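You operate a simulated robot arm through the tools that you are given. There is no shell and no other tool. Be economical: measure what you need, move in short steps, check, and stop when the job is done.

Carry out the task below with a simulated robot arm. There is one attempt and no reset: what you move stays moved.

JOB
Put things in order on the platform under the speckled cupboard. At the end: the blue biscuit tin stands where the white spray bottle (marked "Glass Cleaner") stood; the silver sink strainer stands on top of the silver cooker grid; the white spray bottle stands where the silver sink strainer stood; the teal bowl stands where the blue biscuit tin stood; whatever was shut is shut again. Leave all else as you found it, and nothing knocked over.

Only the result counts: the job must be done as asked and must still hold three seconds after the hand-in. Knocking over, shifting, dropping, spilling or breaking anything else fails it.

ROBOT AND FRAMES
A 6-joint arm with a two-finger parallel gripper, fixed in place. Base frame: the origin is at the foot of the arm, x ahead of it, y to its left, z up; the work surface is at about z = 800. Lengths are in mm, angles in rad, forces in N, time in s.
With the tool pointing down near the work surface it reaches from about 240 to 640 mm from the base axis. Its first joint turns from -1.152 to 1.152 rad. Payload 2.7 kg.
The TCP is the grasp point between the finger pads, 23 mm short of the fingertips. In the tool frame z runs along the fingers and y along their closing line. The gripper opens to 94 mm. The fingers are 38 mm wide and 10 mm thick; the gripper's body (54 by 96 mm) begins 39 mm behind the TCP.
Orientation is that of the tool frame in the base frame, as a unit quaternion [w, x, y, z]. With the fingers straight down and closing along the base's y, the tool's x points along the base's -x, its y along +y and its z along -z.

CONTROLS
- The arm moves only by the tool drive_tool. Its argument "commands" is a list of rows, each an object of numbers (a shift or turn left out is 0, a gripper value left out holds the last): "ax", "ay", "az": the turn, a rotation vector about the base's x, y, z in degrees; "tx", "ty", "tz": the shift along the base's x, y, z in m; "claw": the opening in per cent of the stroke, from 0 (shut) to 100 (fully open). In form: [{"ax": .., "ay": .., "az": .., "tx": .., "ty": .., "tz": .., "claw": ..}, ...]. A call has 1 to 20 rows; each row shifts and turns the commanded pose from where the row before left it. A row lasts 0.2 s, in which the tool goes at most 50 mm and 0.15 rad; a call with a longer step from one row to the next is refused whole, and so is a gripper value outside its range. Where a pose cannot be reached the arm comes as near as it can. A force on the tool above 40 N (or 10 N above the force at the start of the call, whichever is more), or a blocked arm, ends the call early, and 0.2 s more pass. The fingers move at their own pace (about 45 mm/s each) and stop on an object; they squeeze with about 38 N. The grip force told is the motor's: it shows also when the fingers shut on nothing. Time passes only in rows, and 0.2 s behind the last, so rows that do not move let the fingers close. The reply holds the time, the measured pose of the TCP, the force on the tool along the base axes, the opening and the grip force, in the units named above and with some noise, and new pictures: "show" is both (left out), scene, wrist or none.
- Cameras (640 x 400 px; columns grow to the right, rows downward): "scene" is fixed at [80.9, -448, 1396]; the picture's right is [0.71, -0.70, 0.00], its down [-0.50, -0.51, -0.69] and it looks along [0.49, 0.50, -0.72] (base axes); focal length 243 px, centre (320, 200). "wrist" rides on the gripper at [-39, 0, -44] in the tool frame; the picture's right is [0.00, -1.00, 0.00], its down [0.97, 0.00, -0.24] and it looks along [0.24, 0.00, 0.97] (tool axes); focal length 218 px, centre (320, 200).
- measure_at(camera, pixels): for up to 12 pixels [column, row] of the newest picture of that camera ("zoom" is the newest enlarged one), the place [x, y, z] in the base frame of the surface seen there, good to about 2 mm, but the place of the scene camera against the robot may be out by one fixed shift of up to 12 mm in any direction. No time passes.
- inspect(camera, box): a new picture of the part [left, top, right, bottom] of that camera's present view, enlarged. No time passes.
- sign_off(): hands the job in; it is judged then, once.

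Go step by step. Measure first, check grasps and placings, and put right what went wrong. The budget is 80 turns and 150 pictures, counting those below and the enlarged ones. Unless the task says otherwise, let go and move clear before handing in, and close with one line.

The tools are called as a command line: name --argument value ..., lists and objects as JSON in quotes. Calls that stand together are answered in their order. drive_tool: Moves the arm, as the interface text tells. Its arguments: {"type":"object","properties":{"commands":{"type":"array"},"show":{"type":"string","enum":["both","scene","wrist","none"]}},"required":["commands"]} The other tools are called the same way: measure_at (camera, pixels) gives the place of the surface under pixels of a picture; inspect (camera, box) takes an enlarged picture of a part of a camera's view; sign_off () hands the job in.

At the start:

```text
clock: 0.0
ee_pos: [418.0, -213.9, 1175.6]
tool_rot: [0.0, 0.0, 1.0, 0.0]
ft_force: [0.6, 0.3, 0.3]
grip_width: 94.2
finger_force: 0.0
```

scene: 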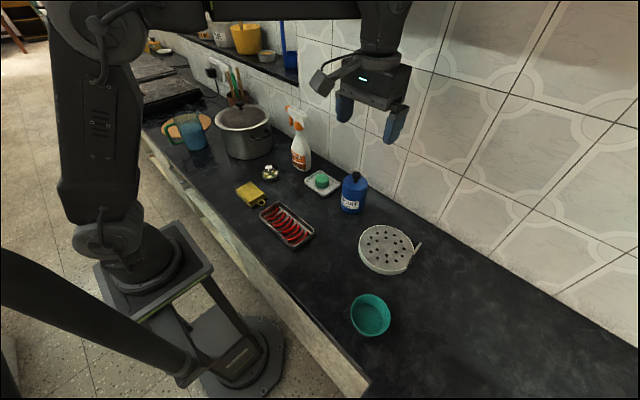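
wrist: 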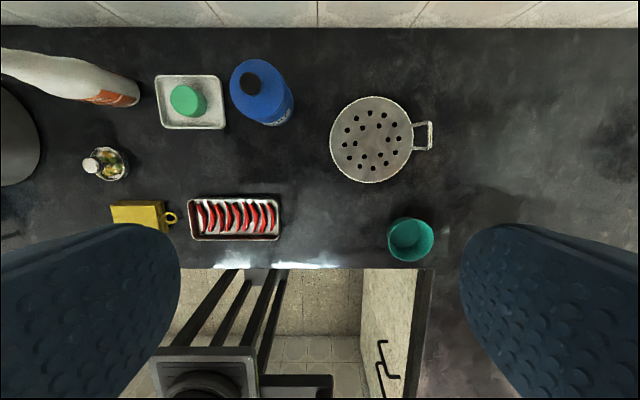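

The pictures show a spray bottle (300,140), a blue bottle (353,192), a perforated disc (388,248), a teal bowl (370,315) and a blue object at (190,130). I can't clearly match the tin, the strainer or the grid, so I'll enlarge the views first.

inspect --camera "scene" --box '[130, 40, 330, 165]'

inspect --camera "scene" --box '[220, 90, 460, 240]'

inspect --camera "scene" --box '[300, 200, 500, 350]'

```text
3.20 times, centred on (230, 102) of scene
```

zoom: 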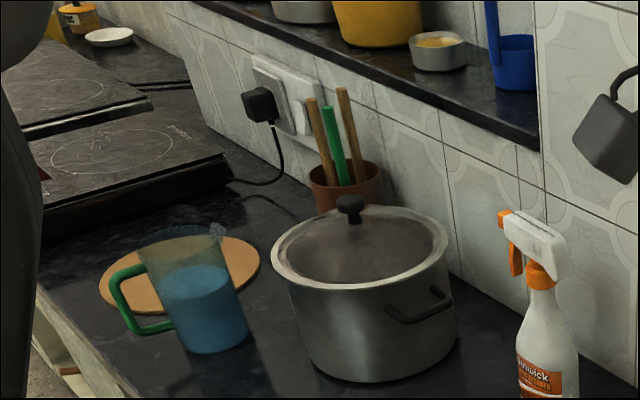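

```text
2.67 times, centred on (340, 165) of scene
```

zoom: 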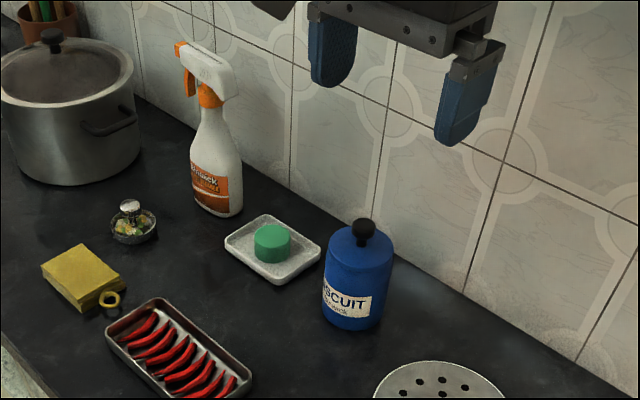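

```text
2.67 times, centred on (400, 275) of scene
```

zoom: 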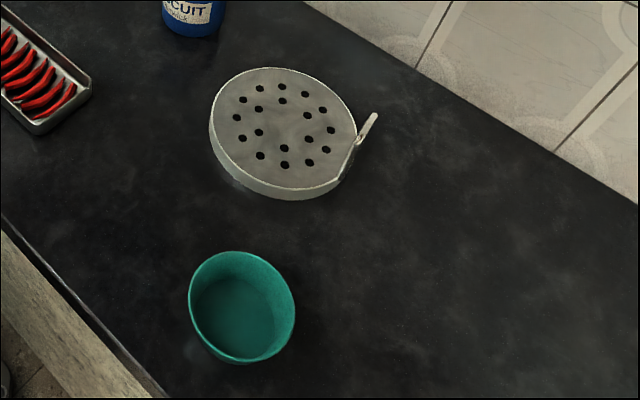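

The zoom settles it: "BISCUIT" is the blue canister with a knob lid, the strainer is the small knobbed basket at (270,172), and the grid is the perforated disc. I'll measure them with the wrist camera, and a few with the scene camera to get its offset.

measure_at --camera "wrist" --pixels '[[92, 164], [124, 165], [108, 178], [105, 148], [253, 84], [289, 114], [262, 62], [410, 219], [410, 240], [388, 240], [434, 240], [372, 140]]'

measure_at --camera "wrist" --pixels '[[331, 140], [413, 138], [371, 182], [372, 97], [428, 135], [410, 260], [20, 60], [128, 95], [90, 80], [186, 100], [230, 130], [300, 170]]'

measure_at --camera "scene" --pixels '[[300, 168], [297, 112], [301, 150], [353, 176], [350, 212], [352, 198], [270, 168], [270, 178], [385, 248], [370, 318], [370, 335], [357, 297]]'

inspect --camera "wrist" --box '[0, 30, 320, 230]'

inspect --camera "wrist" --box '[300, 80, 500, 280]'

```text
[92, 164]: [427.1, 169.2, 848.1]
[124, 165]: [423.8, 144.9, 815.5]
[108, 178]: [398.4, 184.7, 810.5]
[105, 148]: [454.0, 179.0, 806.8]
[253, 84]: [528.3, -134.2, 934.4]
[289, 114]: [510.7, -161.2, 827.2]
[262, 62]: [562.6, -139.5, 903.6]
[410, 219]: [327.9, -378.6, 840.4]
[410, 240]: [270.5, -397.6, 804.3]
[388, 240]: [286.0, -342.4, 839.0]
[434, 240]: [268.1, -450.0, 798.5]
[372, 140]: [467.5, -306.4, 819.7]
```

```text
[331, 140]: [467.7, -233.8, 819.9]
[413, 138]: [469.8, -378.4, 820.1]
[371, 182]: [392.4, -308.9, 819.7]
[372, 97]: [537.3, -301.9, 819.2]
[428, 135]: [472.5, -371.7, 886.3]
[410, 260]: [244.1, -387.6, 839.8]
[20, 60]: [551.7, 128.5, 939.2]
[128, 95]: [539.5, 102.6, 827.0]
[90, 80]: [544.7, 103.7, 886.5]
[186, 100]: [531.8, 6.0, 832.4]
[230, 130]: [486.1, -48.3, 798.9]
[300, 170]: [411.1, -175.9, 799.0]
```

```text
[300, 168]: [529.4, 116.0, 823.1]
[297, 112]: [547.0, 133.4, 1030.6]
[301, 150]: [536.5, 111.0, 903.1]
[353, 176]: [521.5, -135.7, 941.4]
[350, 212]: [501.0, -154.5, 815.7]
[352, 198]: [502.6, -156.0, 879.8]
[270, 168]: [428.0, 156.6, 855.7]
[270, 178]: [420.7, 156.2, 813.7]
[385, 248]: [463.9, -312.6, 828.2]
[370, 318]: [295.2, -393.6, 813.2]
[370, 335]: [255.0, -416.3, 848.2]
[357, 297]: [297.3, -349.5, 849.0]
```

```text
2.00 times, centred on (160, 130) of wrist
```

zoom: 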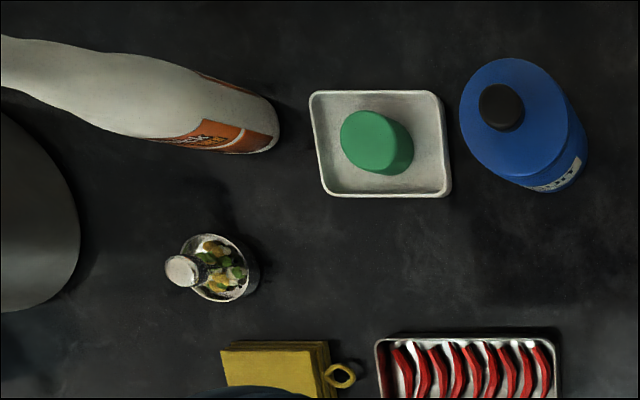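

```text
2.00 times, centred on (400, 180) of wrist
```

zoom: 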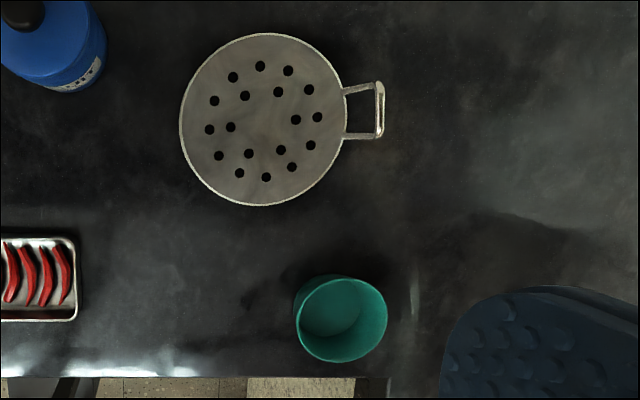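

The grid is centred near (466,-306) with its top at z=820, and the bowl is near (286,-384) with its rim at 840. The strainer is near (425,165), and the scene camera reads about 8 mm high. I'll move above the strainer for a closer wrist view.

drive_tool --commands '[{"ty": 0.046, "tz": -0.012}, {"ty": 0.046, "tz": -0.012}, {"ty": 0.046, "tz": -0.012}, {"ty": 0.046, "tz": -0.012}, {"ty": 0.046, "tz": -0.012}, {"ty": 0.046, "tz": -0.012}, {"ty": 0.046, "tz": -0.012}, {"ty": 0.046, "tz": -0.012}, {"tz": 0}]'

```text
clock: 2.0
ee_pos: [417.5, 153.4, 1081.2]
tool_rot: [0.0, -0.001, 1.0, 0.0]
ft_force: [-0.3, 0.6, 0.0]
grip_width: 93.8
finger_force: 0.0
```

scene: 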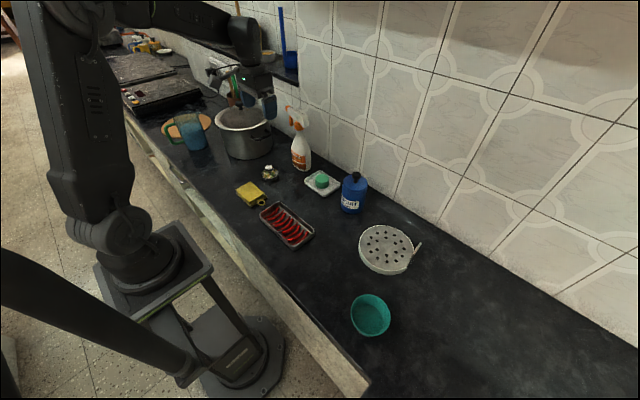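
wrist: 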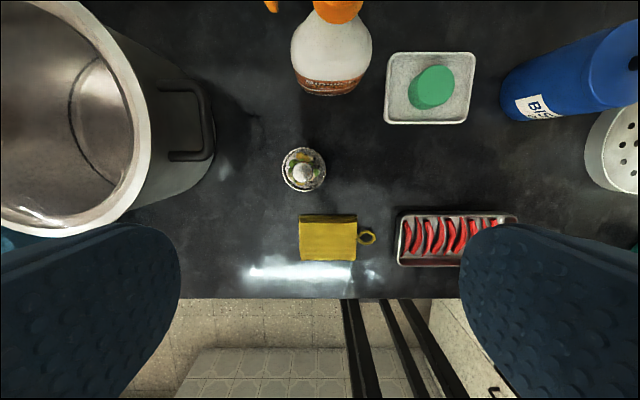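

The strainer is now clear at (304,170), with its knob at (303,174). I'll enlarge this area and measure it, along with the spray bottle at (330,50).

inspect --camera "wrist" --box '[256, 130, 352, 210]'

measure_at --camera "wrist" --pixels '[[303, 172], [303, 181], [284, 170], [325, 170], [304, 151], [304, 189], [303, 166], [297, 174], [309, 174], [296, 80], [362, 82], [330, 94]]'

inspect --camera "scene" --box '[240, 90, 400, 220]'

```text
5.00 times, centred on (304, 170) of wrist
```

zoom: 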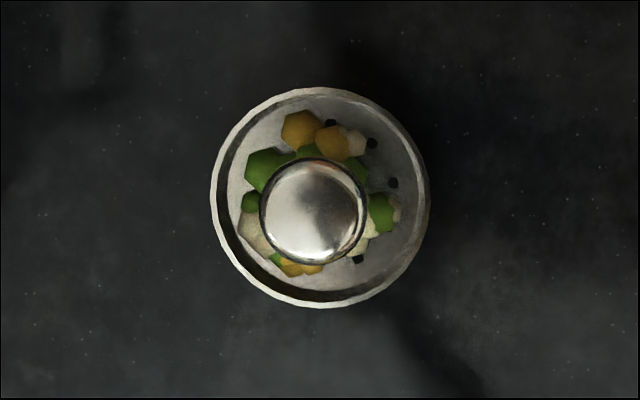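

```text
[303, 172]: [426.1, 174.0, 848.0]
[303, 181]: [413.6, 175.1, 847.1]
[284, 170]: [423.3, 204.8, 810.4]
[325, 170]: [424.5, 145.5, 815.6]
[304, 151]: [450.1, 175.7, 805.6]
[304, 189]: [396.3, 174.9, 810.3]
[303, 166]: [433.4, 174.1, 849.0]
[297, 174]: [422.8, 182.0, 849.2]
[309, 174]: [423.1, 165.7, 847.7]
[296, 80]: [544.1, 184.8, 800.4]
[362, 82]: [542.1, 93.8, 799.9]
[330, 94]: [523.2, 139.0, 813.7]
```

```text
3.08 times, centred on (320, 155) of scene
```

zoom: 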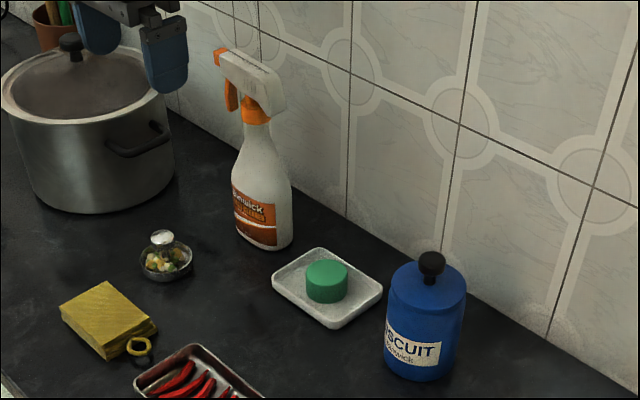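

The strainer's centre is about (424,174.8), its rim is at z=815 with a radius of 30, and the knob is at (423.5,174.5) with its top at 848. Before I descend I'll check the clearance to the pot, its handle at (205,130) and the wall.

measure_at --camera "wrist" --pixels '[[210, 120], [205, 155], [188, 120], [148, 120], [140, 170], [190, 80], [356, 215], [330, 235], [303, 174]]'

measure_at --camera "scene" --pixels '[[340, 150], [420, 200], [273, 145], [268, 125], [292, 110], [305, 115], [298, 104], [300, 120], [292, 165], [308, 168], [303, 128], [307, 150]]'

```text
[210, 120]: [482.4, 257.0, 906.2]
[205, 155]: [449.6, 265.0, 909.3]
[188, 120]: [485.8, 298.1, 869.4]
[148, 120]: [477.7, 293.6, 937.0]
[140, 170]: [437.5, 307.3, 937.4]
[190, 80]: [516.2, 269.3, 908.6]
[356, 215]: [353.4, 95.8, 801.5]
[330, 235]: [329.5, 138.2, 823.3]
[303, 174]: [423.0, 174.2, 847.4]
```

```text
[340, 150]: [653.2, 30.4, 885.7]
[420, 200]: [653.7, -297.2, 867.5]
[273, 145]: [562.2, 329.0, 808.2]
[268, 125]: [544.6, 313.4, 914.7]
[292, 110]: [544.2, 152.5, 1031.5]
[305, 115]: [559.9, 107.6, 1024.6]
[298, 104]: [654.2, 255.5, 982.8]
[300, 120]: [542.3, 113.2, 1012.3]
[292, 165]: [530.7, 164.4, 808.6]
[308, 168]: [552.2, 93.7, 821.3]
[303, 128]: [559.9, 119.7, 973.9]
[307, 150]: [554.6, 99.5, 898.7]
```

There's room: the pot handle starts at y≈257 and the wall is at x≈650. I'll descend onto the knob in two stages with the fingers partly closed.

drive_tool --commands '[{"tx": 0.006, "ty": 0.021, "claw": 55}, {"tz": -0.045}, {"tz": -0.045}, {"tz": -0.045}, {"tz": -0.035}, {}]'

```text
clock: 3.4
ee_pos: [424.5, 174.2, 907.4]
tool_rot: [0.0, 0.0, 1.0, 0.0]
ft_force: [-0.2, -0.1, 0.5]
grip_width: 51.6
finger_force: 0.0
```

scene: 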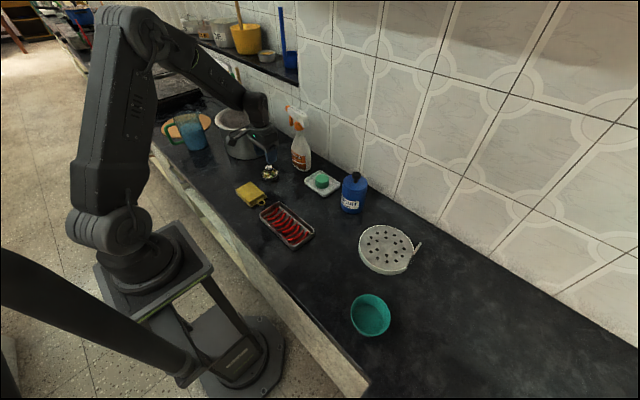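
wrist: 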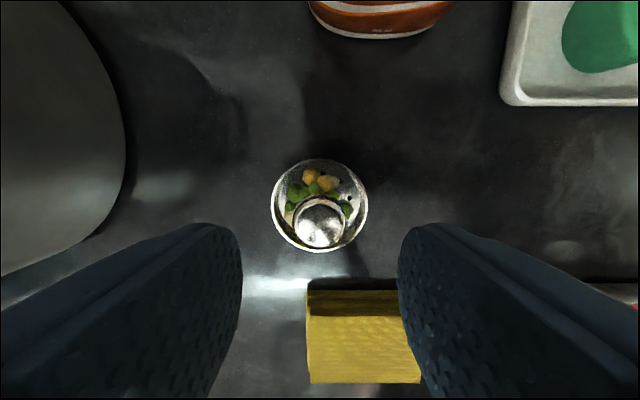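

The knob is centred between the fingers at (320,222), and the strainer is at (319,205). I'll take precise readings at this height, including the spray bottle's front edge, before I close.

measure_at --camera "wrist" --pixels '[[273, 205], [365, 205], [319, 161], [319, 251], [320, 220], [320, 240], [298, 222], [342, 222], [380, 36], [330, 30], [430, 30], [310, 180]]'

drive_tool --commands '[{"tz": -0.035}, {"tz": -0.025}, {"tz": -0.006}, {"claw": 0}, {"claw": 0}, {"claw": 0}]'

```text
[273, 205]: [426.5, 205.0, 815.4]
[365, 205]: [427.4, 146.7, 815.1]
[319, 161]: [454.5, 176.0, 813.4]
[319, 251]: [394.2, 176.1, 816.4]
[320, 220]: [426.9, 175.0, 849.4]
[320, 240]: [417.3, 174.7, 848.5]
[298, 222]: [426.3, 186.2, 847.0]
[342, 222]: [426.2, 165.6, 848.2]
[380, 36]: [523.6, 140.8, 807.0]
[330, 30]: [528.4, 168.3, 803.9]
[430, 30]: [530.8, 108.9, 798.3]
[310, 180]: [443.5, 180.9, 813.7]
```

```text
clock: 4.8
ee_pos: [425.7, 174.4, 842.9]
tool_rot: [0.0, 0.0, 1.0, 0.0]
ft_force: [0.3, -0.2, -0.3]
grip_width: 25.7
finger_force: 37.9
```

scene: 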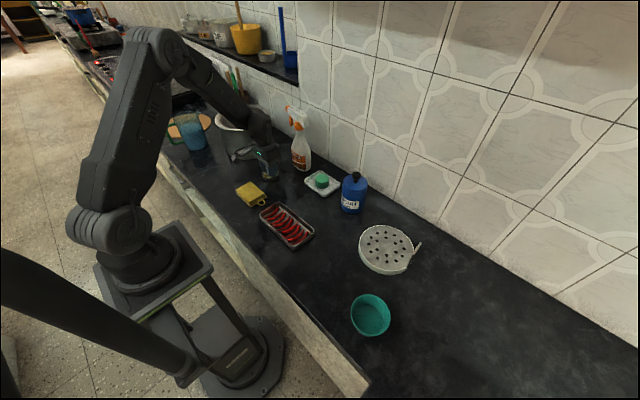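
wrist: 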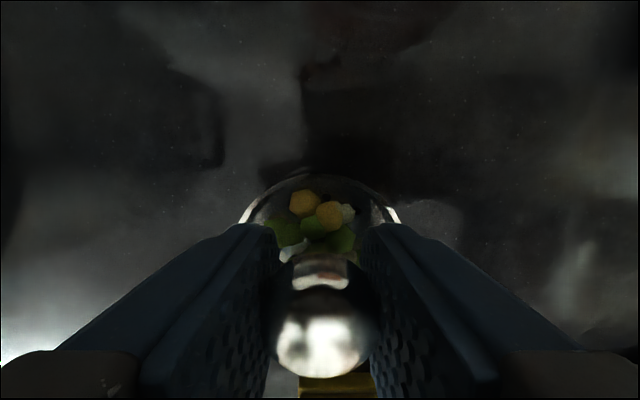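

The grip on the knob is good: 25.7 mm opening and 38 N. I'll lift slowly and carry it level over to the grid at about z=1000.

drive_tool --commands '[{"tz": 0.015}, {"tz": 0.03}, {"tz": 0.04}, {"tz": 0.04}, {"tz": 0.035}, {"ty": -0.02}, {"ty": -0.035}, {"ty": -0.04}, {"ty": -0.04}, {"ty": -0.04}, {"ty": -0.04}, {"ty": -0.04}, {"ty": -0.04}, {"ty": -0.04}, {"ty": -0.04, "tx": 0.01}, {"ty": -0.04, "tx": 0.02}, {"ty": -0.035, "tx": 0.011}, {"ty": -0.03}, {}]'

```text
clock: 8.8
ee_pos: [464.7, -306.5, 1002.5]
tool_rot: [0.0, -0.001, 1.0, -0.001]
ft_force: [-1.2, 0.7, -0.3]
grip_width: 25.9
finger_force: 38.0
```

scene: 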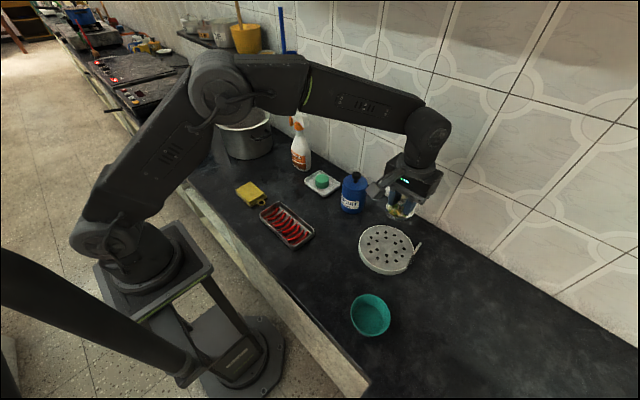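
wrist: 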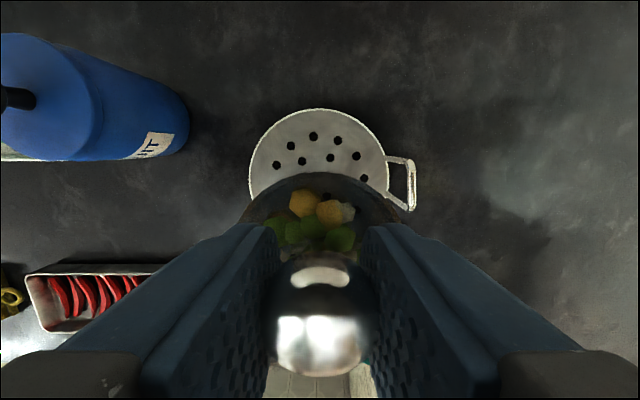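

The strainer hangs level above the grid. The grid's top is at 820, so contact should come at TCP z≈863. I'll lower to about 870, then creep the rest.

drive_tool --commands '[{"tz": -0.04}, {"tz": -0.04}, {"tz": -0.035}, {"tz": -0.017}, {"tz": -0.003}, {"tz": -0.002}, {}]'

```text
clock: 10.4
ee_pos: [463.9, -304.3, 865.0]
tool_rot: [0.0, 0.0, 1.0, 0.0]
ft_force: [0.7, 0.7, 0.2]
grip_width: 25.6
finger_force: 37.7
```

scene: 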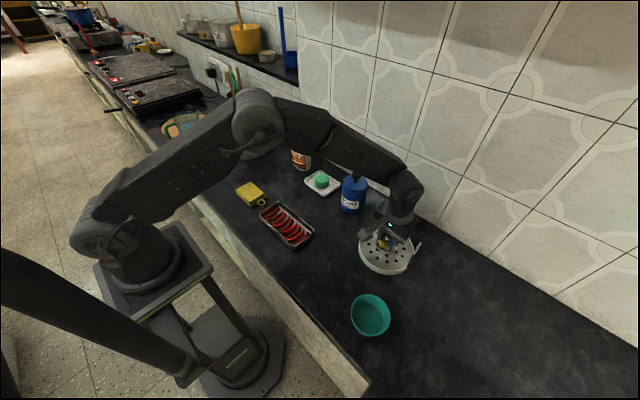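
wrist: 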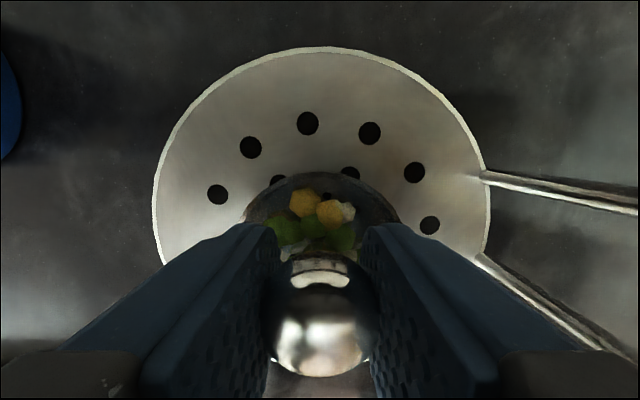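

It's centred, with no contact force yet. I'll creep down in 1 mm steps.

drive_tool --commands '[{"tz": -0.001}, {"tz": -0.001}, {"tz": -0.001}, {}]' --show "none"

```text
clock: 11.4
ee_pos: [465.9, -305.0, 863.4]
tool_rot: [0.001, 0.0, 1.0, 0.0]
ft_force: [-0.9, -0.2, -0.7]
grip_width: 25.6
finger_force: 37.9
```

drive_tool --commands '[{"tz": -0.001}, {"tz": -0.001}, {}]' --show "none"

```text
clock: 12.2
ee_pos: [465.6, -304.8, 863.3]
tool_rot: [0.001, -0.001, 1.0, -0.001]
ft_force: [-1.6, 0.8, 9.5]
grip_width: 25.6
finger_force: 37.5
```

The upward force of 9.5 N shows it has touched the grid. I'll open gently and rise straight up.

drive_tool --commands '[{"tz": 0.001, "claw": 50}, {"claw": 50}, {}, {"tz": 0.03}, {"tz": 0.045}, {"tz": 0.045}, {"tz": 0.045}, {"tz": 0.045}, {}]'

```text
clock: 14.2
ee_pos: [465.3, -306.0, 1070.6]
tool_rot: [0.0, 0.0, 1.0, -0.001]
ft_force: [-0.1, -0.7, 0.5]
grip_width: 47.1
finger_force: 0.1
```

scene: 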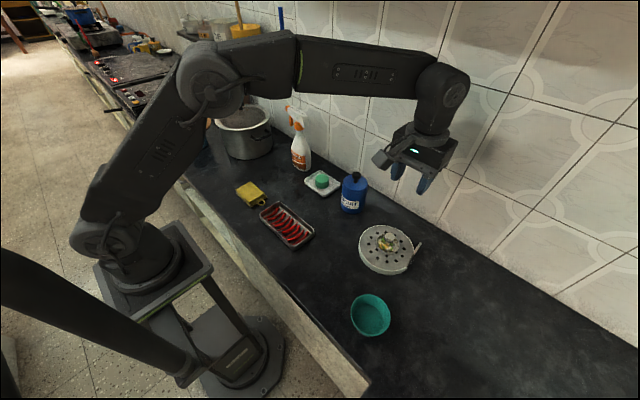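
wrist: 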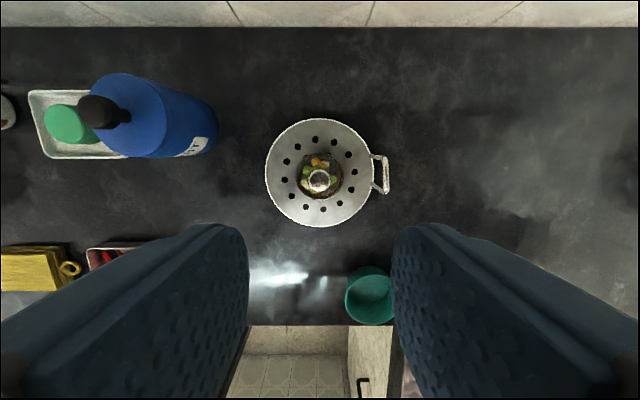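

The strainer stands in the middle of the grid. Next I'll move over the tin for a close look, since I'll need its lid seam and diameter later.

drive_tool --commands '[{"ty": 0.04, "claw": 100}, {"ty": 0.04}, {"ty": 0.04}, {"ty": 0.035}, {}]'

inspect --camera "scene" --box '[320, 155, 400, 225]'

```text
clock: 15.4
ee_pos: [464.9, -150.7, 1070.7]
tool_rot: [0.0, 0.001, 1.0, 0.0]
ft_force: [-0.2, -0.9, 1.1]
grip_width: 93.9
finger_force: 0.1
```

scene: 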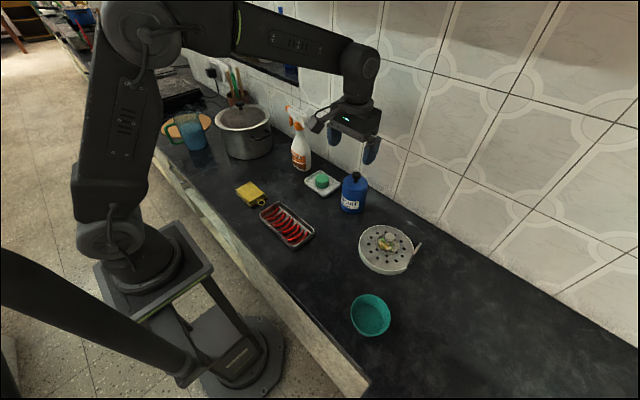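
wrist: 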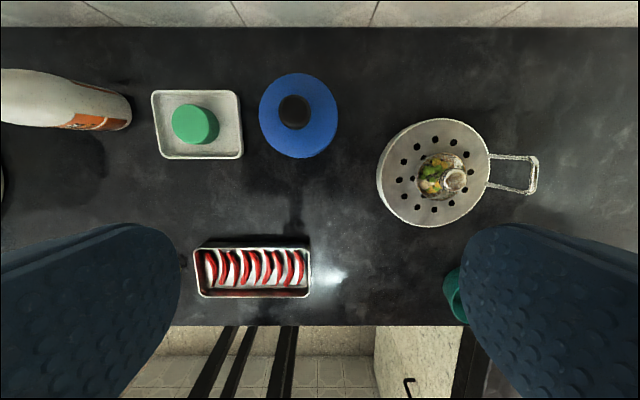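

```text
5.71 times, centred on (360, 190) of scene
```

zoom: 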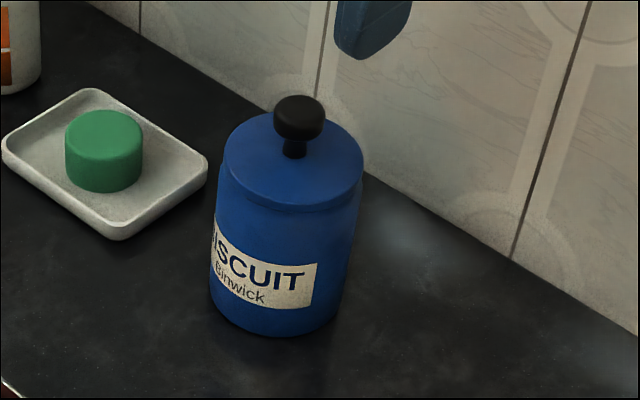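

The tin has a short lid skirt, with the seam near zoom (290,208). I'll measure the lid, seam, knob and body.

measure_at --camera "zoom" --pixels '[[298, 100], [298, 145], [295, 185], [290, 200], [288, 215], [287, 240], [285, 325], [225, 165], [361, 165], [216, 200], [355, 205], [250, 275]]'

measure_at --camera "wrist" --pixels '[[261, 113], [336, 113], [298, 75], [298, 156], [294, 112], [294, 140], [280, 112], [308, 112], [298, 154], [240, 150], [155, 95], [300, 140]]'

```text
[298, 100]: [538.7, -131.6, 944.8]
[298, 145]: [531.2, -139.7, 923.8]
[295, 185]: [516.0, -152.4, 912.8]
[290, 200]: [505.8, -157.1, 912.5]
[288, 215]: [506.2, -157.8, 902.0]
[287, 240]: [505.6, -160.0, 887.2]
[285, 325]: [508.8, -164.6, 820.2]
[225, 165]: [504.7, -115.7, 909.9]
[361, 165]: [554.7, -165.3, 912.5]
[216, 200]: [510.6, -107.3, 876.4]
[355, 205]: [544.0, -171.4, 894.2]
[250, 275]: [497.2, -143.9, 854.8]
```

```text
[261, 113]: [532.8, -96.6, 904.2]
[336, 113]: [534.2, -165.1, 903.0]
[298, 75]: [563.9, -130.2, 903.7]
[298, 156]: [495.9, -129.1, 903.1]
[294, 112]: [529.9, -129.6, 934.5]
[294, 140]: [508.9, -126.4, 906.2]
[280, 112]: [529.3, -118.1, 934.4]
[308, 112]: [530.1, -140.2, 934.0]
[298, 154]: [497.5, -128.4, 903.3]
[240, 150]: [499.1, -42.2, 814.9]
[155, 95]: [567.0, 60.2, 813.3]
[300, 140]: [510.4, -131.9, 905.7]
```

Tin: centre (530,-130.7), lid Ø≈69, lid top 904, seam ≈896, knob top 934.5. A TCP height of about 900 will grip both lid and body, and 69 mm fits the fingers. Next I'll view the spray bottle from above.

drive_tool --commands '[{"tz": 0.05}, {"tz": 0.05, "ty": 0.02}, {"ty": 0.045, "tz": 0.02}, {"ty": 0.045, "tx": 0.005}, {"ty": 0.045, "tx": 0.01}, {"ty": 0.045, "tx": 0.01}, {"ty": 0.045, "tx": 0.01}, {"ty": 0.03, "tx": 0.01}, {}]'

```text
refused: row 2 steps farther than a row can; nothing moved
```

drive_tool --commands '[{"tz": 0.048}, {"tz": 0.045, "ty": 0.015}, {"ty": 0.045, "tz": 0.02}, {"ty": 0.045, "tx": 0.005}, {"ty": 0.045, "tx": 0.01}, {"ty": 0.045, "tx": 0.01}, {"ty": 0.045, "tx": 0.01}, {"ty": 0.035, "tx": 0.01}, {}]'

```text
clock: 17.4
ee_pos: [513.6, 126.7, 1185.0]
tool_rot: [0.0, 0.0, 1.0, 0.0]
ft_force: [-0.2, -0.7, 0.2]
grip_width: 94.1
finger_force: 0.1
```

scene: 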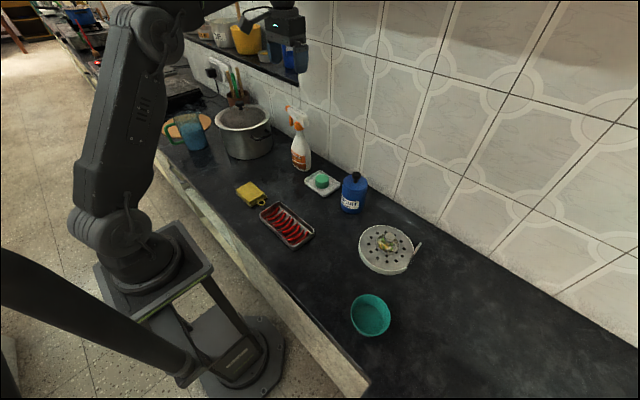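
wrist: 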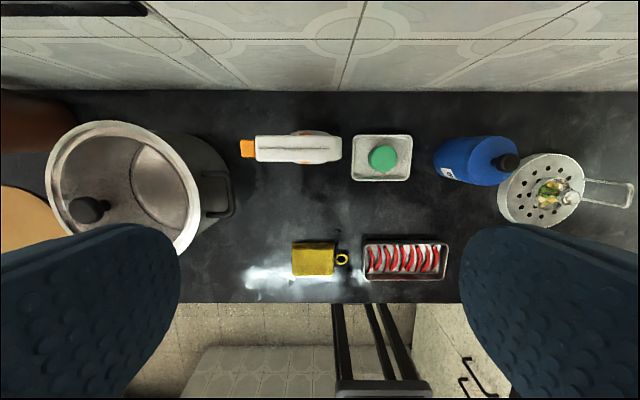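

From above, the head is aligned along y, with the nozzle at (247,148) and the back at (340,148). I'll enlarge and measure it, along with the shelf edge at top left.

inspect --camera "wrist" --box '[224, 110, 368, 200]'

measure_at --camera "wrist" --pixels '[[243, 148], [258, 138], [258, 160], [300, 137], [300, 161], [338, 140], [338, 160], [300, 149], [275, 149], [325, 149], [145, 10], [40, 12]]'

inspect --camera "scene" --box '[260, 90, 340, 180]'

```text
4.44 times, centred on (296, 155) of wrist
```

zoom: 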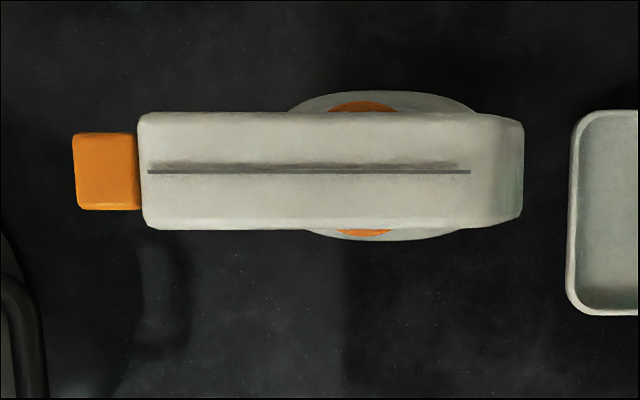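

```text
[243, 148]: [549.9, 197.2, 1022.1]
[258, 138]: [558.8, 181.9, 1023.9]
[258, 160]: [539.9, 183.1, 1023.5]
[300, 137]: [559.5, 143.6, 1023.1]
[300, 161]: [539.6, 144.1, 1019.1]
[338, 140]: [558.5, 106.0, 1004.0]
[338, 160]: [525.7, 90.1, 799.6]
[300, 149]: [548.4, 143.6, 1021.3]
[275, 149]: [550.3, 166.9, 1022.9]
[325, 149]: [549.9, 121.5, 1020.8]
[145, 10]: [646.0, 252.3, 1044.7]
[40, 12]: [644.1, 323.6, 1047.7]
```

```text
4.44 times, centred on (300, 135) of scene
```

zoom: 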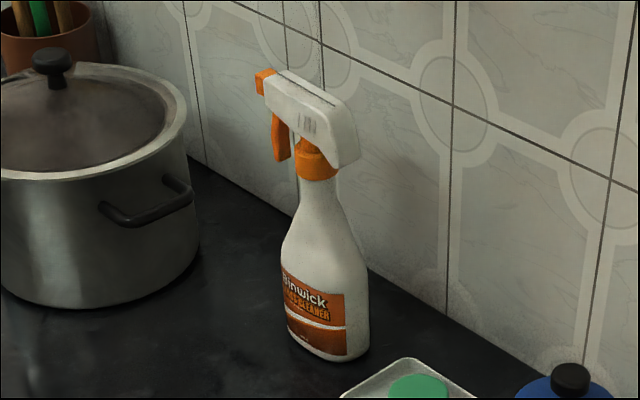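

The head spans x≈537–562 and y≈103–189 with its top at 1023, and the body axis is near (550,141). I'll measure the collar height so the pads can sit on the flat sides of the head.

measure_at --camera "zoom" --pixels '[[315, 130], [315, 142], [315, 150], [316, 160], [316, 172], [317, 182], [318, 195], [340, 160], [285, 100], [283, 150], [325, 345], [330, 220]]'

```text
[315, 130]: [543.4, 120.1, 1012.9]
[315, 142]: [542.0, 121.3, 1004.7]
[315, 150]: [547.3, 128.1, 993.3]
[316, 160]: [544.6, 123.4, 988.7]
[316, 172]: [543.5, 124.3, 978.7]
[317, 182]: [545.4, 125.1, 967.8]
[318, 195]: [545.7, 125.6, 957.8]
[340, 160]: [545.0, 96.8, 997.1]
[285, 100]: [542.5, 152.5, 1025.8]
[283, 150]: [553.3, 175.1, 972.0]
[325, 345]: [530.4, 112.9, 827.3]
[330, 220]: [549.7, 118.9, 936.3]
```

The head's flat sides run from about z=990 to 1023, with the collar below them. I'll turn the tool -90° about z so the fingers close along x, and centre over (549.7,140).

drive_tool --commands '[{"az": -8.2, "tx": 0.004, "ty": 0.002}, {"az": -8.2, "tx": 0.004, "ty": 0.002}, {"az": -8.2, "tx": 0.004, "ty": 0.002}, {"az": -8.2, "tx": 0.004, "ty": 0.002}, {"az": -8.2, "tx": 0.004, "ty": 0.002}, {"az": -8.2, "tx": 0.004, "ty": 0.002}, {"az": -8.2, "tx": 0.004, "ty": 0.0013}, {"az": -8.2, "tx": 0.004}, {"az": -8.2, "tx": 0.004}, {"az": -8.2}, {"az": -8.0}, {"claw": 70}, {"tz": -0.04}, {"tz": -0.04}, {"tz": -0.02}, {}]'

```text
clock: 20.8
ee_pos: [546.7, 137.9, 1086.4]
tool_rot: [0.0, 0.707, 0.707, -0.001]
ft_force: [-0.2, 0.4, 0.1]
grip_width: 65.7
finger_force: 0.0
```

scene: 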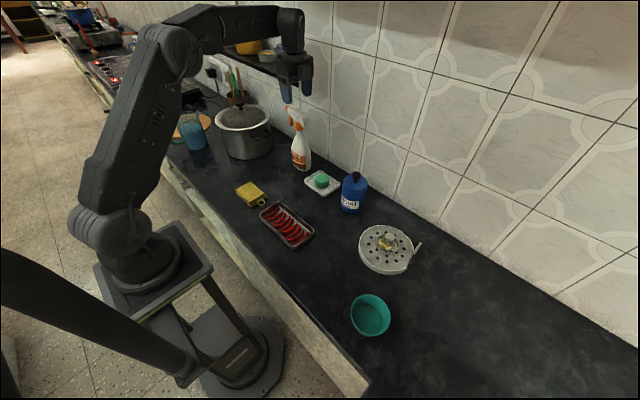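
wrist: 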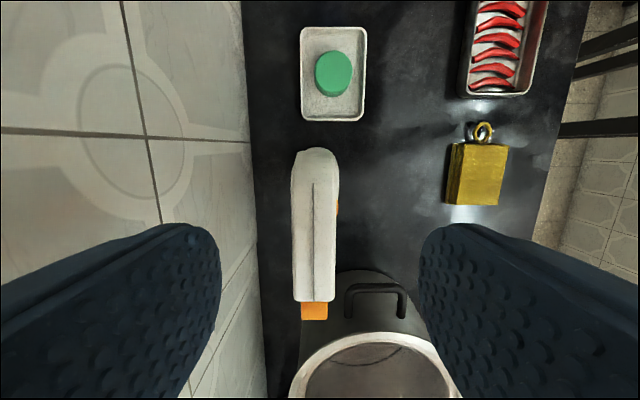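

The head lies between the fingers at columns 292–338. I'll measure its sides and ends here.

measure_at --camera "wrist" --pixels '[[315, 152], [315, 175], [315, 250], [315, 296], [296, 230], [333, 230], [313, 315], [296, 270], [333, 270], [338, 208]]'

```text
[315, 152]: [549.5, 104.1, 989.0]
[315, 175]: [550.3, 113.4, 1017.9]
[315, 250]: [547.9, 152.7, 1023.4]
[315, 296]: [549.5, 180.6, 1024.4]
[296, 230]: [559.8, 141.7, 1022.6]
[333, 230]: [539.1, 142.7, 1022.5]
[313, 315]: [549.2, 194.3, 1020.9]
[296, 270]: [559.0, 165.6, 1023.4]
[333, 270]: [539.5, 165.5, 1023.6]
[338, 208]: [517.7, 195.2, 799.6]
```

The head's centreline is x≈549.4. I'll descend to TCP z≈1008 at (549.5,140) and close.

drive_tool --commands '[{"tx": 0.0025, "ty": 0.002}, {"tz": -0.03}, {"tz": -0.03}, {"tz": -0.018}, {}, {"claw": 0}, {"claw": 0}, {"claw": 0}, {"claw": 0}]'

```text
clock: 22.8
ee_pos: [550.4, 140.9, 1007.9]
tool_rot: [0.0, 0.707, 0.707, 0.0]
ft_force: [1.5, 0.1, 0.2]
grip_width: 24.0
finger_force: 37.9
```

scene: 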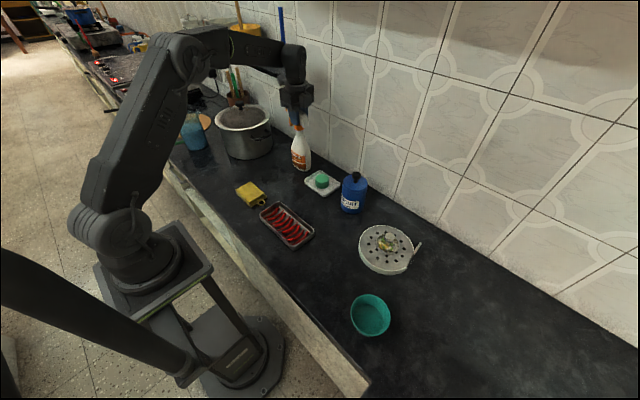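
wrist: 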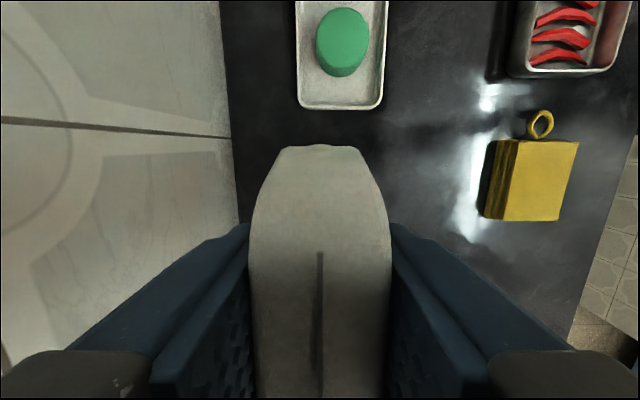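

The head is gripped: 24 mm opening, 38 N, TCP (550.4,140.9). I'll lift 10 mm, then 30 mm more, and check that it hangs straight.

drive_tool --commands '[{"tz": 0.005}, {"tz": 0.01}, {"tz": 0.015}, {"tz": 0.015}, {}]'

inspect --camera "scene" --box '[230, 70, 370, 190]'

```text
clock: 24.0
ee_pos: [549.8, 140.6, 1053.3]
tool_rot: [0.0, 0.707, 0.707, 0.001]
ft_force: [0.4, -0.3, -6.0]
grip_width: 23.8
finger_force: 37.9
```

scene: 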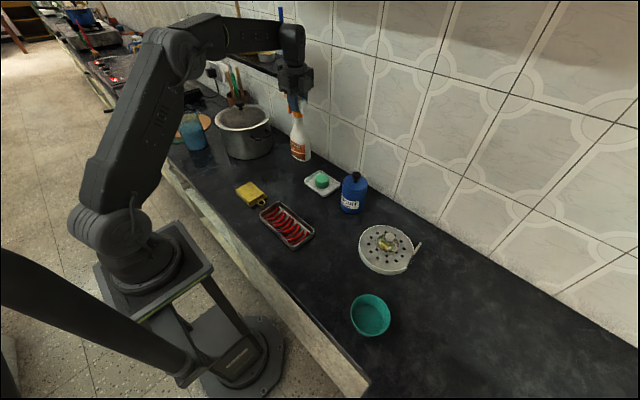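
wrist: 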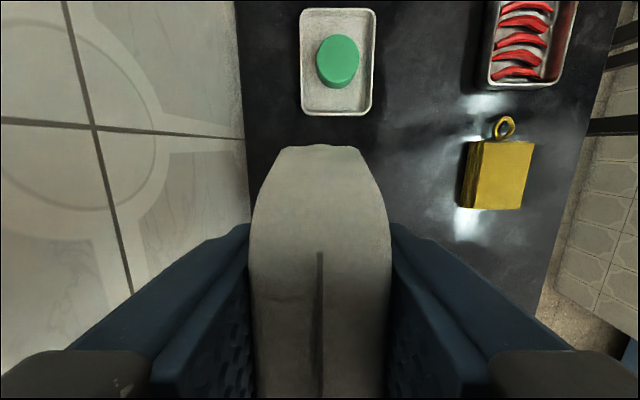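

```text
3.33 times, centred on (300, 130) of scene
```

zoom: 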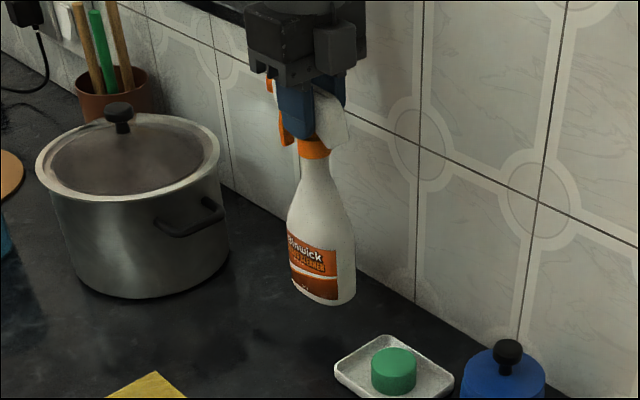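

It hangs straight with a 6 N load. I'll carry it to (424.5,175.3) and lower it to just above the surface.

drive_tool --commands '[{"tx": -0.015, "ty": 0.004}, {"tx": -0.025, "ty": 0.007}, {"tx": -0.03, "ty": 0.009}, {"tx": -0.03, "ty": 0.009}, {"tx": -0.0253, "ty": 0.0057}, {}, {"tz": -0.015}, {"tz": -0.015}, {"tz": -0.01}, {}]'

inspect --camera "scene" --box '[200, 80, 340, 200]'

```text
clock: 26.2
ee_pos: [422.7, 174.5, 1012.3]
tool_rot: [0.0, 0.707, 0.707, 0.0]
ft_force: [0.4, 0.2, -6.0]
grip_width: 23.9
finger_force: 37.9
```

scene: 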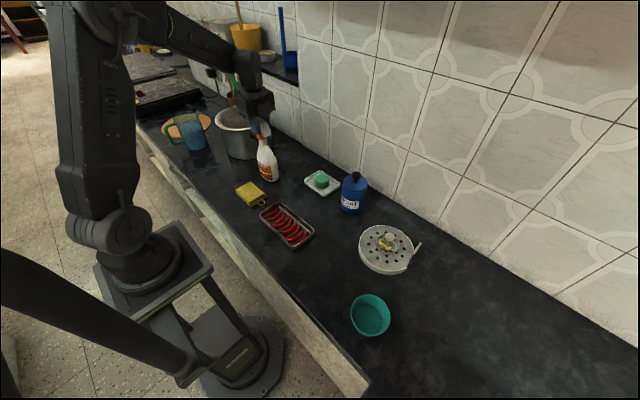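
wrist: 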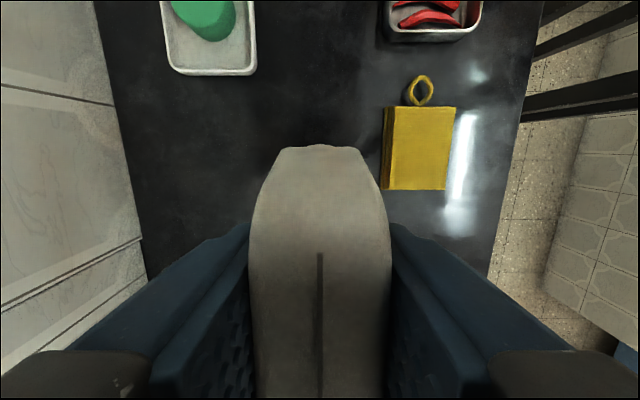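

```text
3.33 times, centred on (270, 140) of scene
```

zoom: 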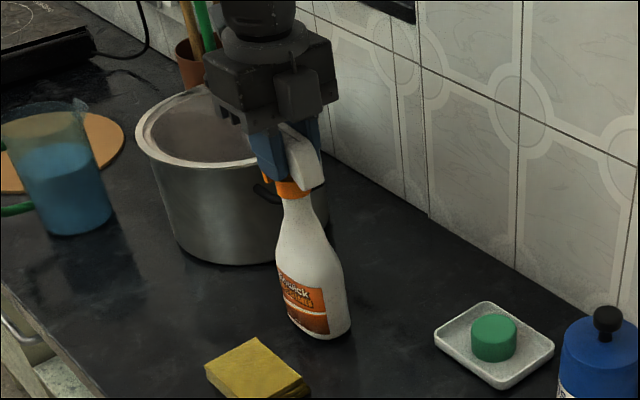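

Its position is within 2 mm and it hangs about 4 mm up. I'll creep down to contact.

drive_tool --commands '[{"tz": -0.002, "tx": 0.001}, {"tz": -0.001}, {"tz": -0.001}, {"tz": -0.001}, {}]' --show "none"

```text
clock: 27.4
ee_pos: [423.8, 174.5, 1006.3]
tool_rot: [-0.001, 0.707, 0.707, 0.0]
ft_force: [0.4, 0.6, -5.4]
grip_width: 23.8
finger_force: 38.2
```

drive_tool --commands '[{"tz": -0.001}, {"tz": -0.001}, {}]' --show "none"

```text
clock: 28.2
ee_pos: [425.0, 174.9, 1007.2]
tool_rot: [0.001, 0.707, 0.707, 0.0]
ft_force: [-5.3, -3.6, 17.7]
grip_width: 23.8
finger_force: 38.0
```

It's on the surface and pressing a little. I'll ease up 1.5 mm, open, and rise clear.

drive_tool --commands '[{"tz": 0.0015}, {"claw": 50}, {"claw": 60}, {"claw": 60}, {"tz": 0.03}, {"tz": 0.04}, {"tz": 0.04}, {}]'

inspect --camera "scene" --box '[200, 80, 340, 200]'

```text
clock: 30.0
ee_pos: [425.4, 176.6, 1116.8]
tool_rot: [0.0, 0.707, 0.707, 0.0]
ft_force: [-0.5, 0.0, -0.6]
grip_width: 56.6
finger_force: 0.1
```

scene: 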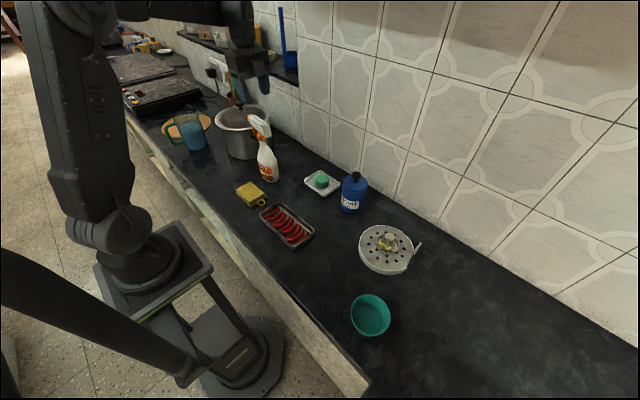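
wrist: 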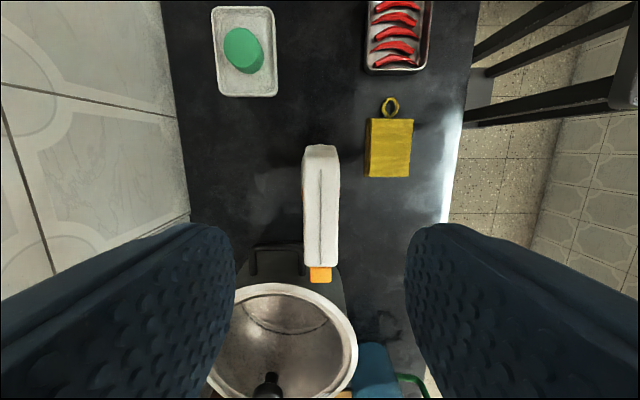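

```text
3.33 times, centred on (270, 140) of scene
```

zoom: 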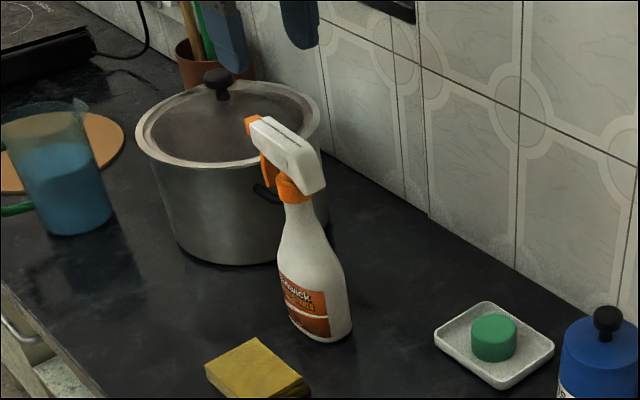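

The bottle stands upright on the strainer's old spot. I'll keep this finger orientation and move over the tin at (530,-130.7), fingers fully open.

drive_tool --commands '[{"ty": -0.04, "claw": 100}, {"ty": -0.045, "tx": 0.015}, {"ty": -0.045, "tx": 0.018}, {"ty": -0.045, "tx": 0.018}, {"ty": -0.045, "tx": 0.018}, {"ty": -0.045, "tx": 0.018}, {"ty": -0.042, "tx": 0.0176}, {"tz": -0.04}, {"tz": -0.04}, {}]'

```text
clock: 32.2
ee_pos: [531.6, -133.0, 1038.0]
tool_rot: [0.0, 0.708, 0.707, 0.0]
ft_force: [0.2, -0.1, 0.6]
grip_width: 94.0
finger_force: 0.0
```

scene: 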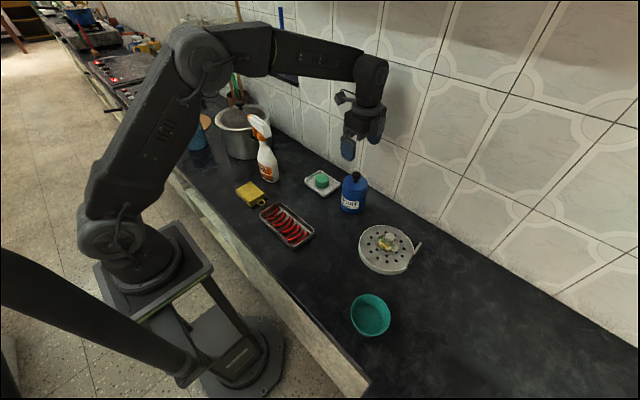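
wrist: 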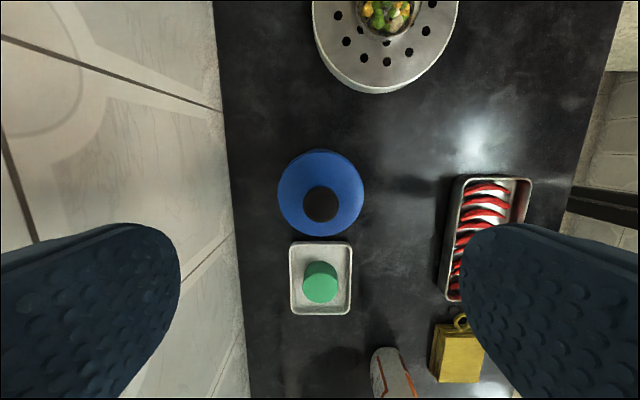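

The tin is centred at about (320,192). I'll measure its lid edges and its base from here.

measure_at --camera "wrist" --pixels '[[281, 195], [361, 195], [321, 154], [321, 232], [321, 204], [306, 204], [336, 204], [322, 150], [355, 168], [290, 170], [300, 160], [345, 160]]'

inspect --camera "wrist" --box '[270, 140, 374, 245]'

```text
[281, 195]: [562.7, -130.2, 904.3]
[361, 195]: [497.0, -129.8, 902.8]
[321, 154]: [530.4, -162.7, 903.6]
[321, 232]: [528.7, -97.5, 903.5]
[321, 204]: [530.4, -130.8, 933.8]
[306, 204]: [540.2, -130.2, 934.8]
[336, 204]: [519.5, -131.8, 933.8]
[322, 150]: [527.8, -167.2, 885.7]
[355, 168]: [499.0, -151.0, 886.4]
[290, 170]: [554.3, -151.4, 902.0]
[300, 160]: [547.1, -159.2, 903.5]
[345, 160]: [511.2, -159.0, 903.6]
```

```text
3.81 times, centred on (322, 192) of wrist
```

zoom: 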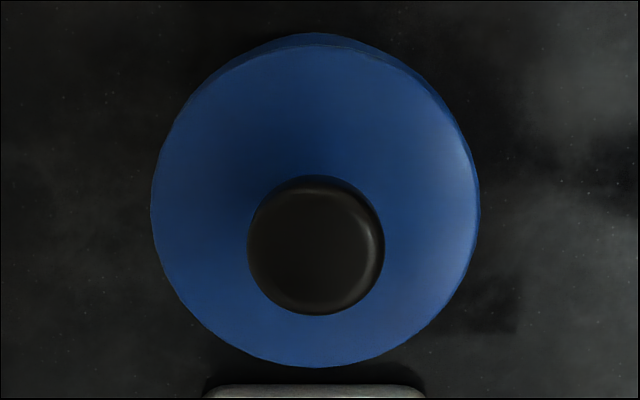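

Centre (530,-130.4). At z=886 the body radius is 36.7, wider than the lid's ~34, so the fingers will grip the body below the lid. I'll descend to TCP z≈899.5 and close.

drive_tool --commands '[{"tx": -0.0012, "ty": 0.002}, {"tz": -0.04}, {"tz": -0.04}, {"tz": -0.035}, {"tz": -0.02}, {"tz": -0.0035}, {}]' --show "wrist"

```text
clock: 33.8
ee_pos: [529.5, -129.3, 898.1]
tool_rot: [0.0, 0.708, 0.707, 0.0]
ft_force: [-0.2, 0.5, -0.5]
grip_width: 94.0
finger_force: 0.0
```

wrist: 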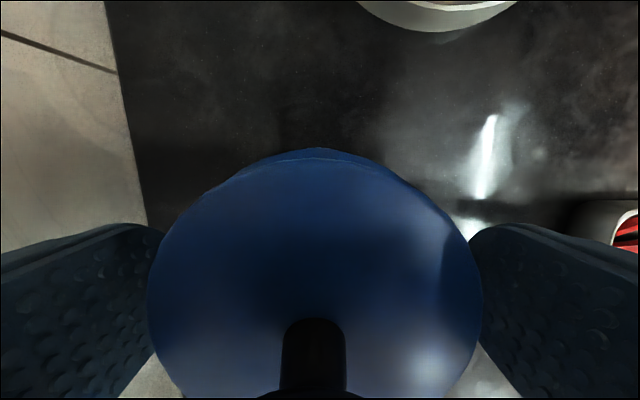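

The tin is centred and nothing touches. I'll close, let the grip settle, and lift 8 mm as a test.

drive_tool --commands '[{"claw": 0}, {"claw": 0}, {"claw": 0}, {}, {"tz": 0.003}, {"tz": 0.005}, {}]'

inspect --camera "scene" --box '[310, 140, 420, 230]'

```text
clock: 35.4
ee_pos: [528.1, -129.1, 907.1]
tool_rot: [0.0, 0.707, 0.707, 0.0]
ft_force: [0.2, 0.2, -0.4]
grip_width: 71.3
finger_force: 37.7
```

scene: 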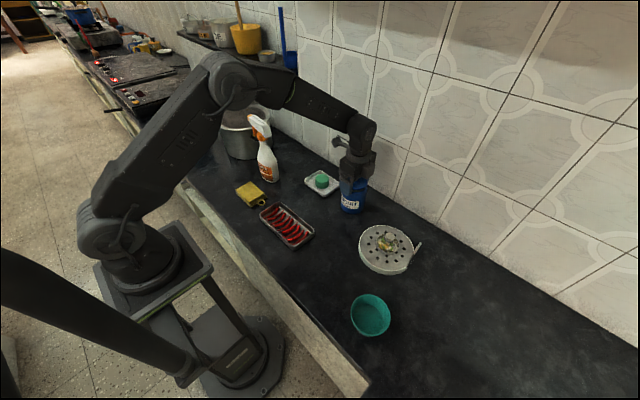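
wrist: 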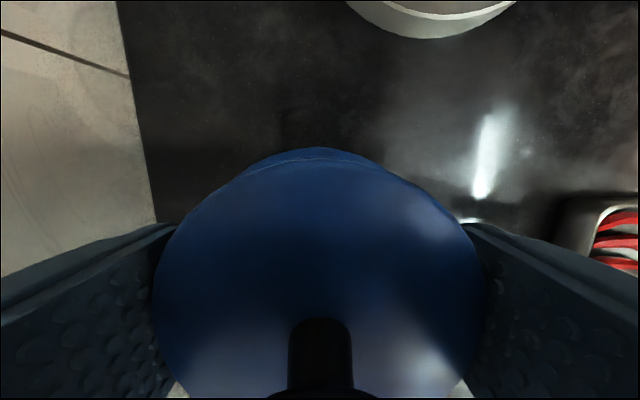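

```text
4.44 times, centred on (365, 185) of scene
```

zoom: 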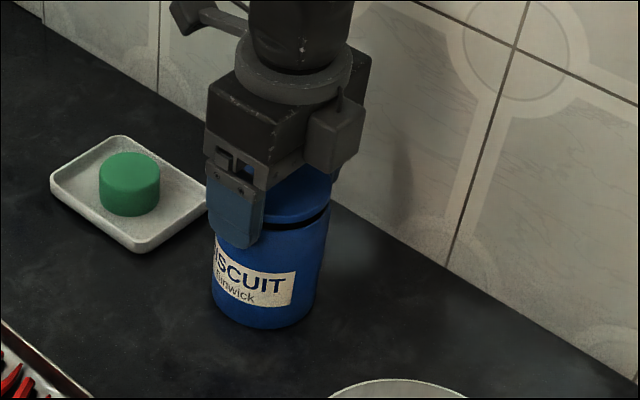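

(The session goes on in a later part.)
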